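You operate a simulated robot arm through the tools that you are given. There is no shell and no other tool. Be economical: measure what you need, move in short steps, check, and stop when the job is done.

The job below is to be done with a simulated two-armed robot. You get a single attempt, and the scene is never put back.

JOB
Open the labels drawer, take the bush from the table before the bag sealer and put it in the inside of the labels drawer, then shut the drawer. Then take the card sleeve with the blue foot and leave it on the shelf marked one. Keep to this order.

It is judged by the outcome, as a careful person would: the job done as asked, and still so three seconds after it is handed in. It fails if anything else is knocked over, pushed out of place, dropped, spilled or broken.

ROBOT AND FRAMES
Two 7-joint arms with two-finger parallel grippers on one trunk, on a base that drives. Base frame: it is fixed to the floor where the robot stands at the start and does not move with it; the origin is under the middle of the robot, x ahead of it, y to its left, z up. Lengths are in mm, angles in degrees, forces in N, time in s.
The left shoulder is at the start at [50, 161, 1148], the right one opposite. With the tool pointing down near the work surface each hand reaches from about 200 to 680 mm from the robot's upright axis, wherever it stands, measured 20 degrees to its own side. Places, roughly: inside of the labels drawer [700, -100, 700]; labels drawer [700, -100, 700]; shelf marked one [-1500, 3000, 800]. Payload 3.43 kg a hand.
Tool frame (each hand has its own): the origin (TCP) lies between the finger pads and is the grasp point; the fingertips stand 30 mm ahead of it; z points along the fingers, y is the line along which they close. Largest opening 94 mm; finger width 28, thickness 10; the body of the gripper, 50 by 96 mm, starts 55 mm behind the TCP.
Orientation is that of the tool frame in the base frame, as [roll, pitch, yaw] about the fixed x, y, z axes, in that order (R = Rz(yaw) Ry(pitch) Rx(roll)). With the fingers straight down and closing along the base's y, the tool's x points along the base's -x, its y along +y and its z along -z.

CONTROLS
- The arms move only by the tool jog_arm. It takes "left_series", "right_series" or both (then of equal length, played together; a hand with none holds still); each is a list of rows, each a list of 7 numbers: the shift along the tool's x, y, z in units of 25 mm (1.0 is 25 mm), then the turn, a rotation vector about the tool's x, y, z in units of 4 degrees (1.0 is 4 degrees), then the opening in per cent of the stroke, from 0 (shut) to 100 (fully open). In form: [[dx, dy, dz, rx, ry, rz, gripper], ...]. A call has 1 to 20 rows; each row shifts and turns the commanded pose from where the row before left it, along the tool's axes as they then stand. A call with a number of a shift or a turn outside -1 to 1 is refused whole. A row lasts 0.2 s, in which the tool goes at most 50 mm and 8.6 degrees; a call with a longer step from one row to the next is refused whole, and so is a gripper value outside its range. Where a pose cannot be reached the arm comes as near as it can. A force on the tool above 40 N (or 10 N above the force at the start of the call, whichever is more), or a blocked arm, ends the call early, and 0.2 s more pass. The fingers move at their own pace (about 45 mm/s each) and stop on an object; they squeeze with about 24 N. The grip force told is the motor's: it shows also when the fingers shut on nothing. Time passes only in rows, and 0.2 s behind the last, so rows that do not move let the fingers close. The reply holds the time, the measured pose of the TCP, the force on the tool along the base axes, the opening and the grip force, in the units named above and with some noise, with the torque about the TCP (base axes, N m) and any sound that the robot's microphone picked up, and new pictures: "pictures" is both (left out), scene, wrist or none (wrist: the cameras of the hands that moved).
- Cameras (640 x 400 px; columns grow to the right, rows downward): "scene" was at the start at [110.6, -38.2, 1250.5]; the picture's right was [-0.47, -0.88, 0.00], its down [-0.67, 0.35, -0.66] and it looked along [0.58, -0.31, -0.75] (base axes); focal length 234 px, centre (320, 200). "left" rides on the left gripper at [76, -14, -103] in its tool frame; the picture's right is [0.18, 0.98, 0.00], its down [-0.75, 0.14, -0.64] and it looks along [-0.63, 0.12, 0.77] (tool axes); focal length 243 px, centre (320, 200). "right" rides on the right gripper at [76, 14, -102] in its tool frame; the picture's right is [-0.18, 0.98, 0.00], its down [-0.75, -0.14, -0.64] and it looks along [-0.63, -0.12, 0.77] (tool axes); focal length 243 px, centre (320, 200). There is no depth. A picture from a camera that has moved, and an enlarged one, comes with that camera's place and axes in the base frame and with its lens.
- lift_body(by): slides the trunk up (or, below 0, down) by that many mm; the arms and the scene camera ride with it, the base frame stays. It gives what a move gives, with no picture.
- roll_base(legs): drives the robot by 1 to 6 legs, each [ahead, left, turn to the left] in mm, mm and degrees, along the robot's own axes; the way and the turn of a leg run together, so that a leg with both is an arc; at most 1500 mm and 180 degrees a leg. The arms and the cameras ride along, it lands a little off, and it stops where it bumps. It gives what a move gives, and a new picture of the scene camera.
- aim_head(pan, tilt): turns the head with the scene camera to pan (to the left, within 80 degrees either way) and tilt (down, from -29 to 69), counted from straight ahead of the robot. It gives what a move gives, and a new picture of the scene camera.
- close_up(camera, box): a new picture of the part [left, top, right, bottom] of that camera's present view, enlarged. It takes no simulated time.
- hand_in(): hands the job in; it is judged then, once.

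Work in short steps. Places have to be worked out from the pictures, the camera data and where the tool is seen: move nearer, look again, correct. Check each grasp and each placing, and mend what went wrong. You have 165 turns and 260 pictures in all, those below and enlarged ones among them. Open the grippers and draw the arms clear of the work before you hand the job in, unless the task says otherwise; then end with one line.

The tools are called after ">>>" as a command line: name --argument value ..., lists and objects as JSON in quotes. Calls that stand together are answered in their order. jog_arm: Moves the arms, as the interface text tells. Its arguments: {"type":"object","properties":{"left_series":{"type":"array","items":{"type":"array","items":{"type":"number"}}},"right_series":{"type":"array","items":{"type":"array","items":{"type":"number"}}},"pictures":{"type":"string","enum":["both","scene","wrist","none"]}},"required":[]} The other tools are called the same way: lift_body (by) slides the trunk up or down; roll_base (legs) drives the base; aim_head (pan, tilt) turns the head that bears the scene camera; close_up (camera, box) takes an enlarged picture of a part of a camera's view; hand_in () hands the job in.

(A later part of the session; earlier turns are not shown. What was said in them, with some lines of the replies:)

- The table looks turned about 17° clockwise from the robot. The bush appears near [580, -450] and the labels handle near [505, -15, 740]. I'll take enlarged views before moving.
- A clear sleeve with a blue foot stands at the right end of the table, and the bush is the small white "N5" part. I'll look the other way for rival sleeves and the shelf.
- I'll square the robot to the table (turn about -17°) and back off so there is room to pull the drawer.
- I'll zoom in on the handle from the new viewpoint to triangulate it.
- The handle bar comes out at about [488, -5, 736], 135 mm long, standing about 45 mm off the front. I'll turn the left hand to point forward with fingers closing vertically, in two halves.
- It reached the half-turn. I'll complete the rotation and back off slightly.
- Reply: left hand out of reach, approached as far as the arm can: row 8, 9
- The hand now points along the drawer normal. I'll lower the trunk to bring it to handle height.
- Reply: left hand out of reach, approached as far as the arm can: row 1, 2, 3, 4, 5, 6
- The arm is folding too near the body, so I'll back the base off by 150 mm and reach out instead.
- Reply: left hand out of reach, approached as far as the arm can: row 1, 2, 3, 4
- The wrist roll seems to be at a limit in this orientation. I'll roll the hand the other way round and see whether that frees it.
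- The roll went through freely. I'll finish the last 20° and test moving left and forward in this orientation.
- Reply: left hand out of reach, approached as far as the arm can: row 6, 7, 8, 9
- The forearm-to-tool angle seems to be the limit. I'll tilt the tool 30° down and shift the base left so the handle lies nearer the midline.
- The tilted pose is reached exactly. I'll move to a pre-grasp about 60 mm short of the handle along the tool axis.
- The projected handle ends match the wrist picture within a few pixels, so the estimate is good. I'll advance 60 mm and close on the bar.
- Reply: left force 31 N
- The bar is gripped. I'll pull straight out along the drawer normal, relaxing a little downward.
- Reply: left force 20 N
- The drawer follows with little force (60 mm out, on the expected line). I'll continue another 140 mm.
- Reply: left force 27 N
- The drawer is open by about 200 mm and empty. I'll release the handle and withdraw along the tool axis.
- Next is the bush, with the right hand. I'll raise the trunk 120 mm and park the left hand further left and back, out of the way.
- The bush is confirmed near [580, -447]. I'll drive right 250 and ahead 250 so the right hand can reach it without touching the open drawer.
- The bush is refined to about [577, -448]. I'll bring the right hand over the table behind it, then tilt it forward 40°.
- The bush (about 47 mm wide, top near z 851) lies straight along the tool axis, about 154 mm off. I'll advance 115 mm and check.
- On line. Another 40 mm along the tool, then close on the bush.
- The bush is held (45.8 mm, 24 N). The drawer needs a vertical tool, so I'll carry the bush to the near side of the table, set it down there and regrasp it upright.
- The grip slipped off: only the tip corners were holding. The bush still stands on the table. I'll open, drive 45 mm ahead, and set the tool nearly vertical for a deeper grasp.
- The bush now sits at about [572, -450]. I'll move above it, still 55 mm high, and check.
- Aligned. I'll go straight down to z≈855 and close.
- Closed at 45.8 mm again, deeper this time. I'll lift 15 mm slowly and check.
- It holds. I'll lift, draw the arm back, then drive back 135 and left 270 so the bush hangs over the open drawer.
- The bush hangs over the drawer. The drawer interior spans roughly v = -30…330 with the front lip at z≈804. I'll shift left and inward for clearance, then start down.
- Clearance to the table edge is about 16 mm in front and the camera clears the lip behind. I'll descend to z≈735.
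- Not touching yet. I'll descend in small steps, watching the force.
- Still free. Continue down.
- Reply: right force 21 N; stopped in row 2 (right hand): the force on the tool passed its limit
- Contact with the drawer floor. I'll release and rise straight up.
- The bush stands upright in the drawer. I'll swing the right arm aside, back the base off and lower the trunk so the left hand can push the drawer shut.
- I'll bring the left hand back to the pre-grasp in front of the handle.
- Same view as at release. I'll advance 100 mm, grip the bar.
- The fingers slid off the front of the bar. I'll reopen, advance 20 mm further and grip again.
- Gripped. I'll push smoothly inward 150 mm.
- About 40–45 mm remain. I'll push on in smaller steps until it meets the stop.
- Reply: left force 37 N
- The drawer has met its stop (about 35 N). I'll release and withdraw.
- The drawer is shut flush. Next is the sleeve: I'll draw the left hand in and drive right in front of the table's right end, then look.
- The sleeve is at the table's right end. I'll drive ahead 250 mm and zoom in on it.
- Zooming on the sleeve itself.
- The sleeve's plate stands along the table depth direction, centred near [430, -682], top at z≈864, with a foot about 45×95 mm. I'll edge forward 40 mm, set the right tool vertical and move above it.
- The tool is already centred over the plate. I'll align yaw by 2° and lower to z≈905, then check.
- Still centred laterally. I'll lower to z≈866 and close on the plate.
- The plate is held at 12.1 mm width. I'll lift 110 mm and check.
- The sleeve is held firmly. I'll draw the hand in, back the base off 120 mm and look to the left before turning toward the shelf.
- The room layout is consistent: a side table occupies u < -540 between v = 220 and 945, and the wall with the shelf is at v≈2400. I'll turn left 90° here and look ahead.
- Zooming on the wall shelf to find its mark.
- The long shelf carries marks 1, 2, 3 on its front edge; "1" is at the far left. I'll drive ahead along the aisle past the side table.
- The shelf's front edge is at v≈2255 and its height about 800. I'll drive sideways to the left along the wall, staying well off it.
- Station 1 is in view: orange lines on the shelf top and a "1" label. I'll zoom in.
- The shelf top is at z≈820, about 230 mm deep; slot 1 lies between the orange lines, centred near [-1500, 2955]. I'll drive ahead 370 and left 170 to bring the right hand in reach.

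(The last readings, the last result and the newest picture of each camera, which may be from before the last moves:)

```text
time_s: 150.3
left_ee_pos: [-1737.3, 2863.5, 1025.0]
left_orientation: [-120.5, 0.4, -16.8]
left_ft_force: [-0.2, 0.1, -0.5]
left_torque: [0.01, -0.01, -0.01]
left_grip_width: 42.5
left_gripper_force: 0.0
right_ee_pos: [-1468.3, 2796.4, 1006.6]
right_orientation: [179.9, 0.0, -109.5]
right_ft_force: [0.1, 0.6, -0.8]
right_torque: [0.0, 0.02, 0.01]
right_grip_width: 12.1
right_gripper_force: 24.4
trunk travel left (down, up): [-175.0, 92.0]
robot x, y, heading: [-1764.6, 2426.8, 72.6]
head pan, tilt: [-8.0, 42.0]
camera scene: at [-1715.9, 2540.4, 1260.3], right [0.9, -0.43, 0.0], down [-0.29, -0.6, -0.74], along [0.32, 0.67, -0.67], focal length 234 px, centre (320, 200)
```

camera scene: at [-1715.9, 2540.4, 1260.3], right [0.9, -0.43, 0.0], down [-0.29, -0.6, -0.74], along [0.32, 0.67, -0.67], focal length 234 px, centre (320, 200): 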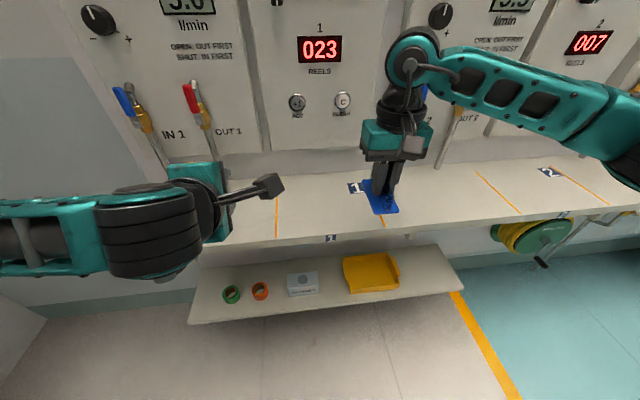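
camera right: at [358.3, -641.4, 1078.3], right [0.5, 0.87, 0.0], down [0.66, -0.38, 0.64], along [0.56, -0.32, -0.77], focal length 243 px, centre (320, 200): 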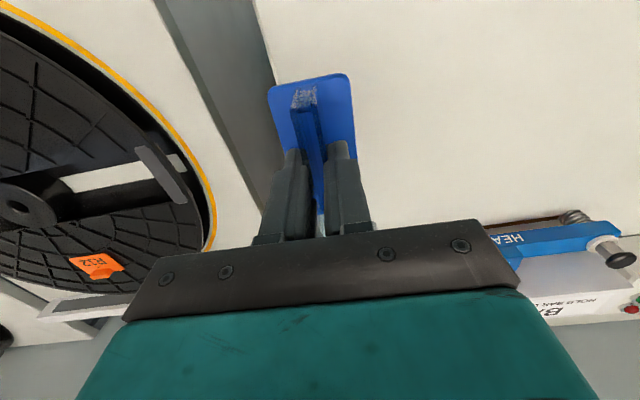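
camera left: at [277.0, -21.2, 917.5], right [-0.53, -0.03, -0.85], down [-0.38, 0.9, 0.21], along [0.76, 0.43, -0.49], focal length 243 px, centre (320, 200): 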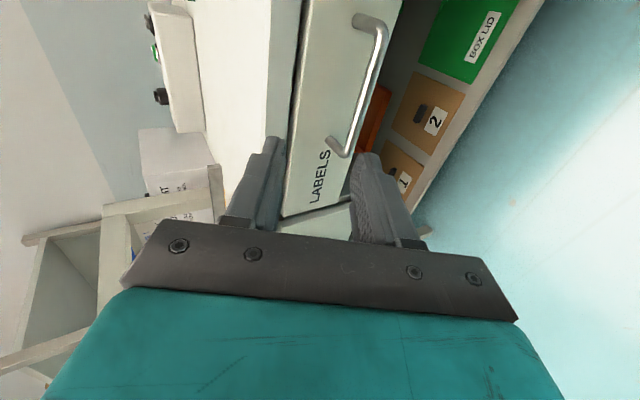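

I'll move the sleeve over the middle of slot 1 (137 mm forward, 82 mm left), squaring its yaw by 2°.

>>> jog_arm --right_series '[[-0.7, 0.4, 0, 0, 0, -0.1, 0], [-0.9, 0.55, 0, 0, 0, -0.1, 0], [-0.9, 0.55, 0, 0, 0, -0.1, 0], [-0.9, 0.55, 0, 0, 0, -0.1, 0], [-0.9, 0.55, 0, 0, 0, -0.1, 0], [-0.9, 0.55, 0, 0, 0, 0, 0], [-0.3, 0.15, 0, 0, 0, 0, 0], [0, 0, 0, 0, 0, 0, 0]]' --pictures "both"

```text
time_s: 152.1
left_ee_pos: [-1736.8, 2864.6, 1025.3]
left_orientation: [-120.5, 0.4, -16.8]
left_ft_force: [0.4, 0.3, -0.1]
left_torque: [0.0, -0.01, -0.02]
left_grip_width: 42.3
left_gripper_force: 0.0
right_ee_pos: [-1504.2, 2953.7, 1004.9]
right_orientation: [179.8, 0.0, -107.3]
right_ft_force: [0.9, -0.7, -1.4]
right_torque: [-0.02, 0.0, 0.0]
right_grip_width: 12.0
right_gripper_force: 23.7
trunk travel left (down, up): [-175.0, 92.0]
robot x, y, heading: [-1767.1, 2427.5, 72.8]
head pan, tilt: [-8.0, 42.0]
camera scene: at [-1715.8, 2540.4, 1260.3], right [0.9, -0.43, 0.0], down [-0.29, -0.6, -0.74], along [0.32, 0.67, -0.67], focal length 234 px, centre (320, 200)
camera right: at [-1540.1, 2885.9, 1108.3], right [-0.88, 0.47, 0.0], down [0.36, 0.68, 0.64], along [0.3, 0.57, -0.77], focal length 243 px, centre (320, 200)
```

scene: 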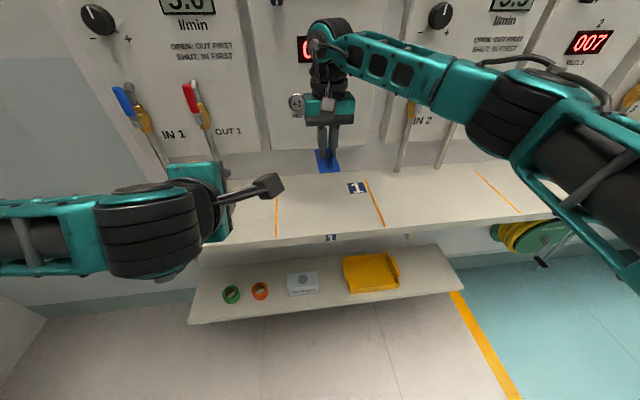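
right: 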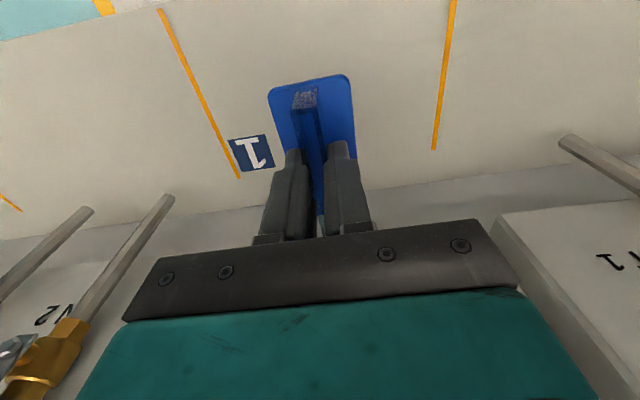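

The sleeve is centred between the lines, with about 160 mm to the wall. I'll lower to about 15 mm above the shelf.

>>> jog_arm --right_series '[[0, 0, 0.7, 0, 0, 0, 0], [0, 0, 0.9, 0, 0, 0, 0], [0, 0, 0.9, 0, 0, 0, 0], [0, 0, 0.9, 0, 0, 0, 0], [0, 0, 0.9, 0, 0, 0, 0], [0, 0, 0.5, 0, 0, 0, 0], [0, 0, 0, 0, 0, 0, 0]]' --pictures "both"

```text
time_s: 153.7
left_ee_pos: [-1737.7, 2863.6, 1024.7]
left_orientation: [-120.5, 0.3, -16.8]
left_ft_force: [1.7, -0.3, -0.4]
left_torque: [0.02, -0.02, 0.04]
left_grip_width: 42.3
left_gripper_force: 0.0
right_ee_pos: [-1504.6, 2953.9, 885.3]
right_orientation: [179.9, 0.0, -107.4]
right_ft_force: [0.8, -0.2, -1.2]
right_torque: [0.0, 0.0, -0.01]
right_grip_width: 12.2
right_gripper_force: 24.5
trunk travel left (down, up): [-175.0, 92.0]
robot x, y, heading: [-1762.8, 2427.3, 72.9]
head pan, tilt: [-8.0, 42.0]
camera scene: at [-1715.8, 2540.4, 1260.3], right [0.9, -0.43, 0.0], down [-0.29, -0.6, -0.74], along [0.32, 0.67, -0.67], focal length 234 px, centre (320, 200)
camera right: at [-1540.5, 2885.4, 987.9], right [-0.88, 0.47, 0.0], down [0.36, 0.68, 0.64], along [0.3, 0.57, -0.77], focal length 243 px, centre (320, 200)
```

scene: 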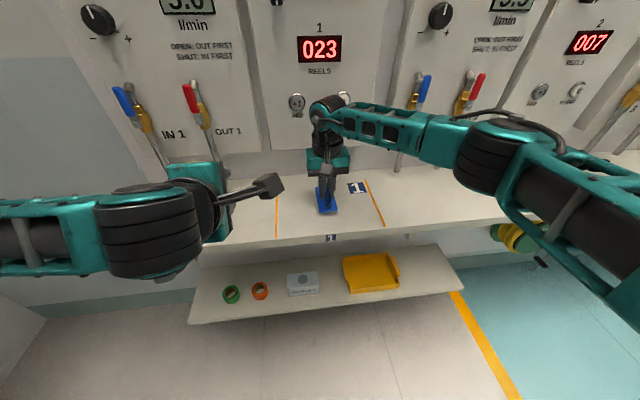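
right: 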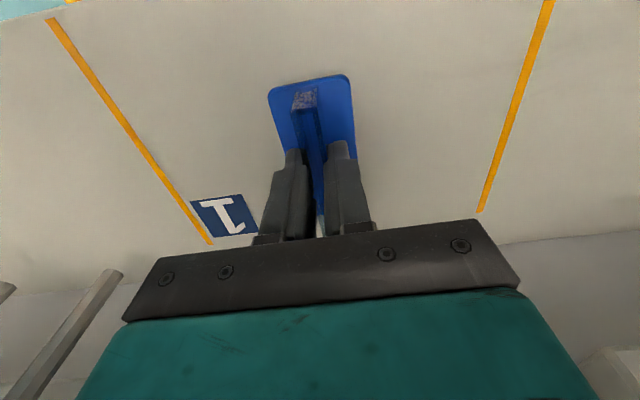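

Lowering in small steps, watching for contact.

>>> jog_arm --right_series '[[0, 0, 0.2, 0, 0, 0, 0], [0, 0, 0.2, 0, 0, 0, 0], [0, 0, 0.12, 0, 0, 0, 0], [0, 0, 0, 0, 0, 0, 0]]' --pictures "none"

>>> jog_arm --right_series '[[0, 0, 0.1, 0, 0, 0, 0], [0, 0, 0.06, 0, 0, 0, 0]]' --pictures "wrist"

```text
time_s: 154.7
left_ee_pos: [-1736.9, 2864.7, 1024.1]
left_orientation: [-120.6, 0.4, -16.7]
left_ft_force: [-1.0, 0.0, 0.0]
left_torque: [0.0, -0.01, 0.02]
left_grip_width: 42.3
left_gripper_force: 0.0
right_ee_pos: [-1503.5, 2954.1, 872.5]
right_orientation: [179.9, 0.1, -107.3]
right_ft_force: [-0.1, -0.3, -0.5]
right_torque: [-0.02, 0.02, -0.01]
right_grip_width: 11.9
right_gripper_force: 24.3
trunk travel left (down, up): [-175.0, 92.0]
robot x, y, heading: [-1765.6, 2428.9, 72.6]
head pan, tilt: [-8.0, 42.0]
```

```text
time_s: 155.3
left_ee_pos: [-1736.4, 2863.6, 1025.8]
left_orientation: [-120.6, 0.3, -16.7]
left_ft_force: [-0.5, 0.0, 0.2]
left_torque: [0.0, 0.0, 0.01]
left_grip_width: 42.4
left_gripper_force: 0.1
right_ee_pos: [-1503.4, 2954.0, 869.1]
right_orientation: [179.8, 0.0, -107.4]
right_ft_force: [-0.4, -0.3, -1.0]
right_torque: [-0.02, 0.03, 0.0]
right_grip_width: 12.1
right_gripper_force: 24.2
trunk travel left (down, up): [-175.0, 92.0]
robot x, y, heading: [-1760.0, 2427.3, 72.8]
head pan, tilt: [-8.0, 42.0]
camera right: at [-1540.2, 2885.5, 971.8], right [-0.88, 0.47, 0.0], down [0.36, 0.68, 0.64], along [0.3, 0.57, -0.77], focal length 243 px, centre (320, 200)
```

right: 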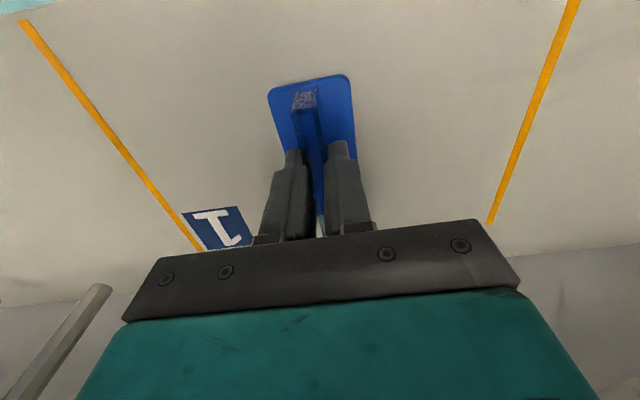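

Not touching yet; continue in 3 mm steps.

>>> jog_arm --right_series '[[0, 0, 0.1, 0, 0, 0, 0], [0, 0, 0.05, 0, 0, 0, 0]]' --pictures "none"

>>> jog_arm --right_series '[[0, 0, 0.08, 0, 0, 0, 0], [0, 0, 0, 0, 0, 0, 0]]' --pictures "none"

```text
time_s: 155.9
left_ee_pos: [-1736.7, 2863.8, 1025.5]
left_orientation: [-120.5, 0.4, -16.6]
left_ft_force: [0.9, 0.0, 0.0]
left_torque: [0.02, 0.02, -0.01]
left_grip_width: 42.4
left_gripper_force: 0.0
right_ee_pos: [-1505.4, 2953.9, 865.9]
right_orientation: [179.9, 0.0, -107.5]
right_ft_force: [0.4, 0.0, 2.3]
right_torque: [-0.02, -0.06, 0.01]
right_grip_width: 12.0
right_gripper_force: 23.9
trunk travel left (down, up): [-175.0, 92.0]
robot x, y, heading: [-1766.6, 2428.3, 72.5]
head pan, tilt: [-8.0, 42.0]
```

```text
time_s: 156.5
left_ee_pos: [-1737.3, 2864.1, 1024.8]
left_orientation: [-120.4, 0.4, -16.7]
left_ft_force: [-0.3, -0.7, 0.1]
left_torque: [-0.02, -0.01, -0.04]
left_grip_width: 42.2
left_gripper_force: 0.0
right_ee_pos: [-1504.8, 2955.1, 866.0]
right_orientation: [179.9, 0.2, -107.4]
right_ft_force: [1.3, 0.6, 13.8]
right_torque: [-0.48, 0.05, 0.06]
right_grip_width: 12.2
right_gripper_force: 24.0
trunk travel left (down, up): [-175.0, 92.0]
robot x, y, heading: [-1765.8, 2428.0, 72.8]
head pan, tilt: [-8.0, 42.0]
```

Contact with the shelf (13.8 N up). I'll ease off slightly, open gently and rise straight up.

>>> jog_arm --right_series '[[0, 0, -0.06, 0, 0, 0, 0], [0, 0, 0, 0, 0, 0, 30], [0, 0, 0, 0, 0, 0, 50], [0, 0, 0, 0, 0, 0, 60], [0, 0, 0, 0, 0, 0, 60], [0, 0, -0.4, 0, 0, 0, 60], [0, 0, -0.8, 0, 0, 0, 60], [0, 0, -0.9, 0, 0, 0, 60], [0, 0, -0.9, 0, 0, 0, 60], [0, 0, -0.9, 0, 0, 0, 60], [0, 0, -0.9, 0, 0, 0, 60], [0, 0, 0, 0, 0, 0, 60]]' --pictures "both"

```text
time_s: 159.1
left_ee_pos: [-1735.8, 2863.9, 1024.9]
left_orientation: [-120.4, 0.4, -16.6]
left_ft_force: [0.1, -0.6, 0.0]
left_torque: [0.0, -0.05, 0.05]
left_grip_width: 42.4
left_gripper_force: 0.0
right_ee_pos: [-1503.0, 2953.0, 985.0]
right_orientation: [180.0, -0.1, -107.5]
right_ft_force: [-0.5, 1.1, 0.3]
right_torque: [0.01, 0.0, 0.01]
right_grip_width: 56.2
right_gripper_force: 0.0
trunk travel left (down, up): [-175.0, 92.0]
robot x, y, heading: [-1766.3, 2428.0, 72.9]
head pan, tilt: [-8.0, 42.0]
camera scene: at [-1715.8, 2540.4, 1260.3], right [0.9, -0.43, 0.0], down [-0.29, -0.6, -0.74], along [0.32, 0.67, -0.67], focal length 234 px, centre (320, 200)
camera right: at [-1539.8, 2885.0, 1087.2], right [-0.88, 0.47, 0.0], down [0.36, 0.68, 0.64], along [0.3, 0.57, -0.77], focal length 243 px, centre (320, 200)
```

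scene: 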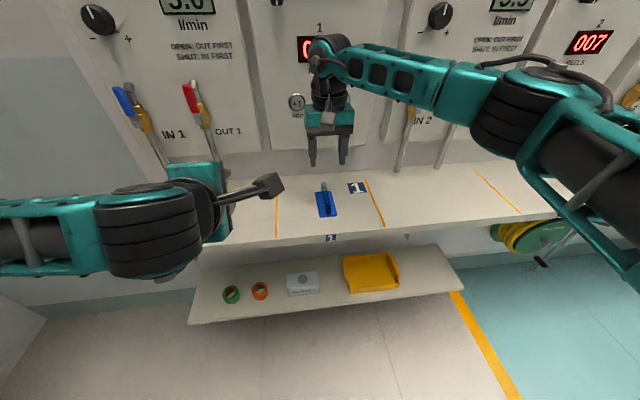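
right: 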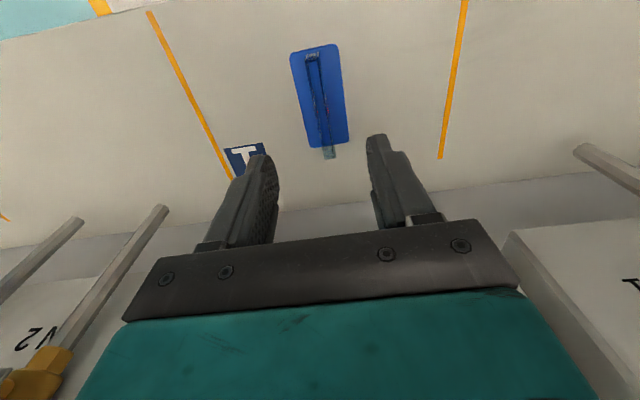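

The sleeve stands upright in slot 1. I'll open both grippers, back away from the shelf and take a last look.

>>> roll_base --legs '[[-400, 0, 0]]'

>>> jog_arm --left_series '[[0, 0, 0, 0, 0, 0, 100], [0, 0, 0, 0, 0, 0, 100], [0, 0, 0, 0, 0, 0, 100]]' --right_series '[[0, 0, 0, 0, 0, 0, 100], [0, 0, 0, 0, 0, 0, 100], [0, 0, 0, 0, 0, 0, 100]]' --pictures "scene"

>>> close_up --camera "scene" --box '[180, 20, 436, 180]'

```text
time_s: 161.6
left_ee_pos: [-1854.4, 2484.7, 1024.2]
left_orientation: [-120.6, 0.4, -16.8]
left_ft_force: [0.5, -0.4, 0.3]
left_torque: [-0.02, 0.03, 0.0]
left_grip_width: 42.3
left_gripper_force: 0.1
right_ee_pos: [-1622.1, 2573.0, 984.7]
right_orientation: [179.9, 0.0, -107.4]
right_ft_force: [-0.8, -0.5, 0.7]
right_torque: [0.01, -0.01, 0.01]
right_grip_width: 56.5
right_gripper_force: 0.1
trunk travel left (down, up): [-175.0, 92.0]
robot x, y, heading: [-1882.4, 2050.5, 72.7]
head pan, tilt: [-8.0, 42.0]
camera scene: at [-1834.4, 2160.4, 1260.3], right [0.9, -0.43, 0.0], down [-0.29, -0.6, -0.74], along [0.32, 0.67, -0.67], focal length 234 px, centre (320, 200)
```

scene: 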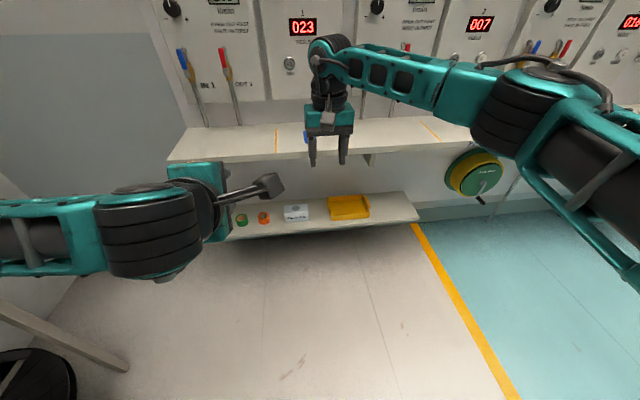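

```text
time_s: 162.4
left_ee_pos: [-1854.7, 2483.9, 1024.3]
left_orientation: [-120.4, 0.4, -16.7]
left_ft_force: [0.2, -0.3, 0.7]
left_torque: [0.02, 0.02, -0.01]
left_grip_width: 93.7
left_gripper_force: 0.0
right_ee_pos: [-1621.9, 2574.2, 984.3]
right_orientation: [179.9, 0.1, -107.4]
right_ft_force: [-0.2, 0.4, -0.6]
right_torque: [-0.01, 0.02, 0.03]
right_grip_width: 94.0
right_gripper_force: 0.1
trunk travel left (down, up): [-175.0, 92.0]
robot x, y, heading: [-1882.6, 2053.6, 72.7]
head pan, tilt: [-8.0, 42.0]
camera scene: at [-1834.3, 2160.8, 1260.3], right [0.9, -0.43, 0.0], down [-0.29, -0.6, -0.74], along [0.32, 0.67, -0.67], focal length 234 px, centre (320, 200)
```

scene: 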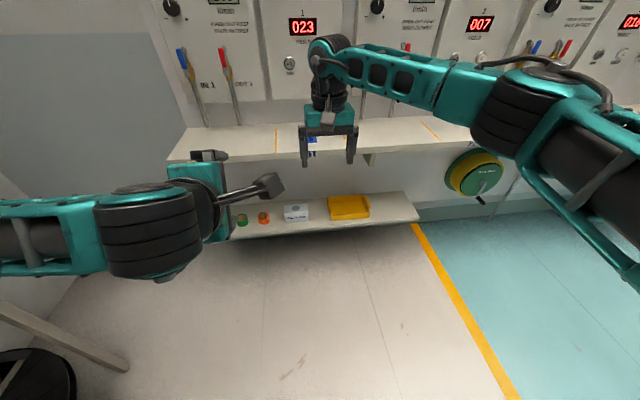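

```text
2.50 times, centred on (308, 100) of scene
camera zoom: at [-1834.3, 2160.8, 1260.3], right [0.9, -0.43, 0.0], down [-0.29, -0.6, -0.74], along [0.32, 0.67, -0.67], focal length 585 px, centre (350, 450)
```

zoom: 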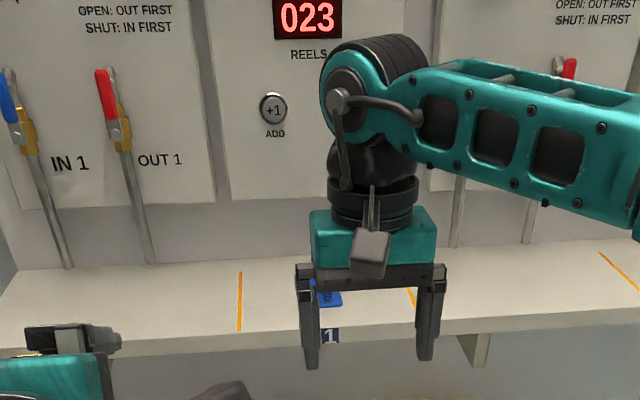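

The sleeve stands in slot 1, both hands are empty and clear, the drawer was shut on the bush, and nothing else was disturbed. I'm handing in.

>>> hand_in

```text
The job is handed in.
```

The bush is in the closed labels drawer, and the card sleeve with the blue foot is standing on the shelf marked one. My first grip on the bush slipped and left it standing on the table, so I took it again. I did not reopen the drawer to check the bush after shutting it.
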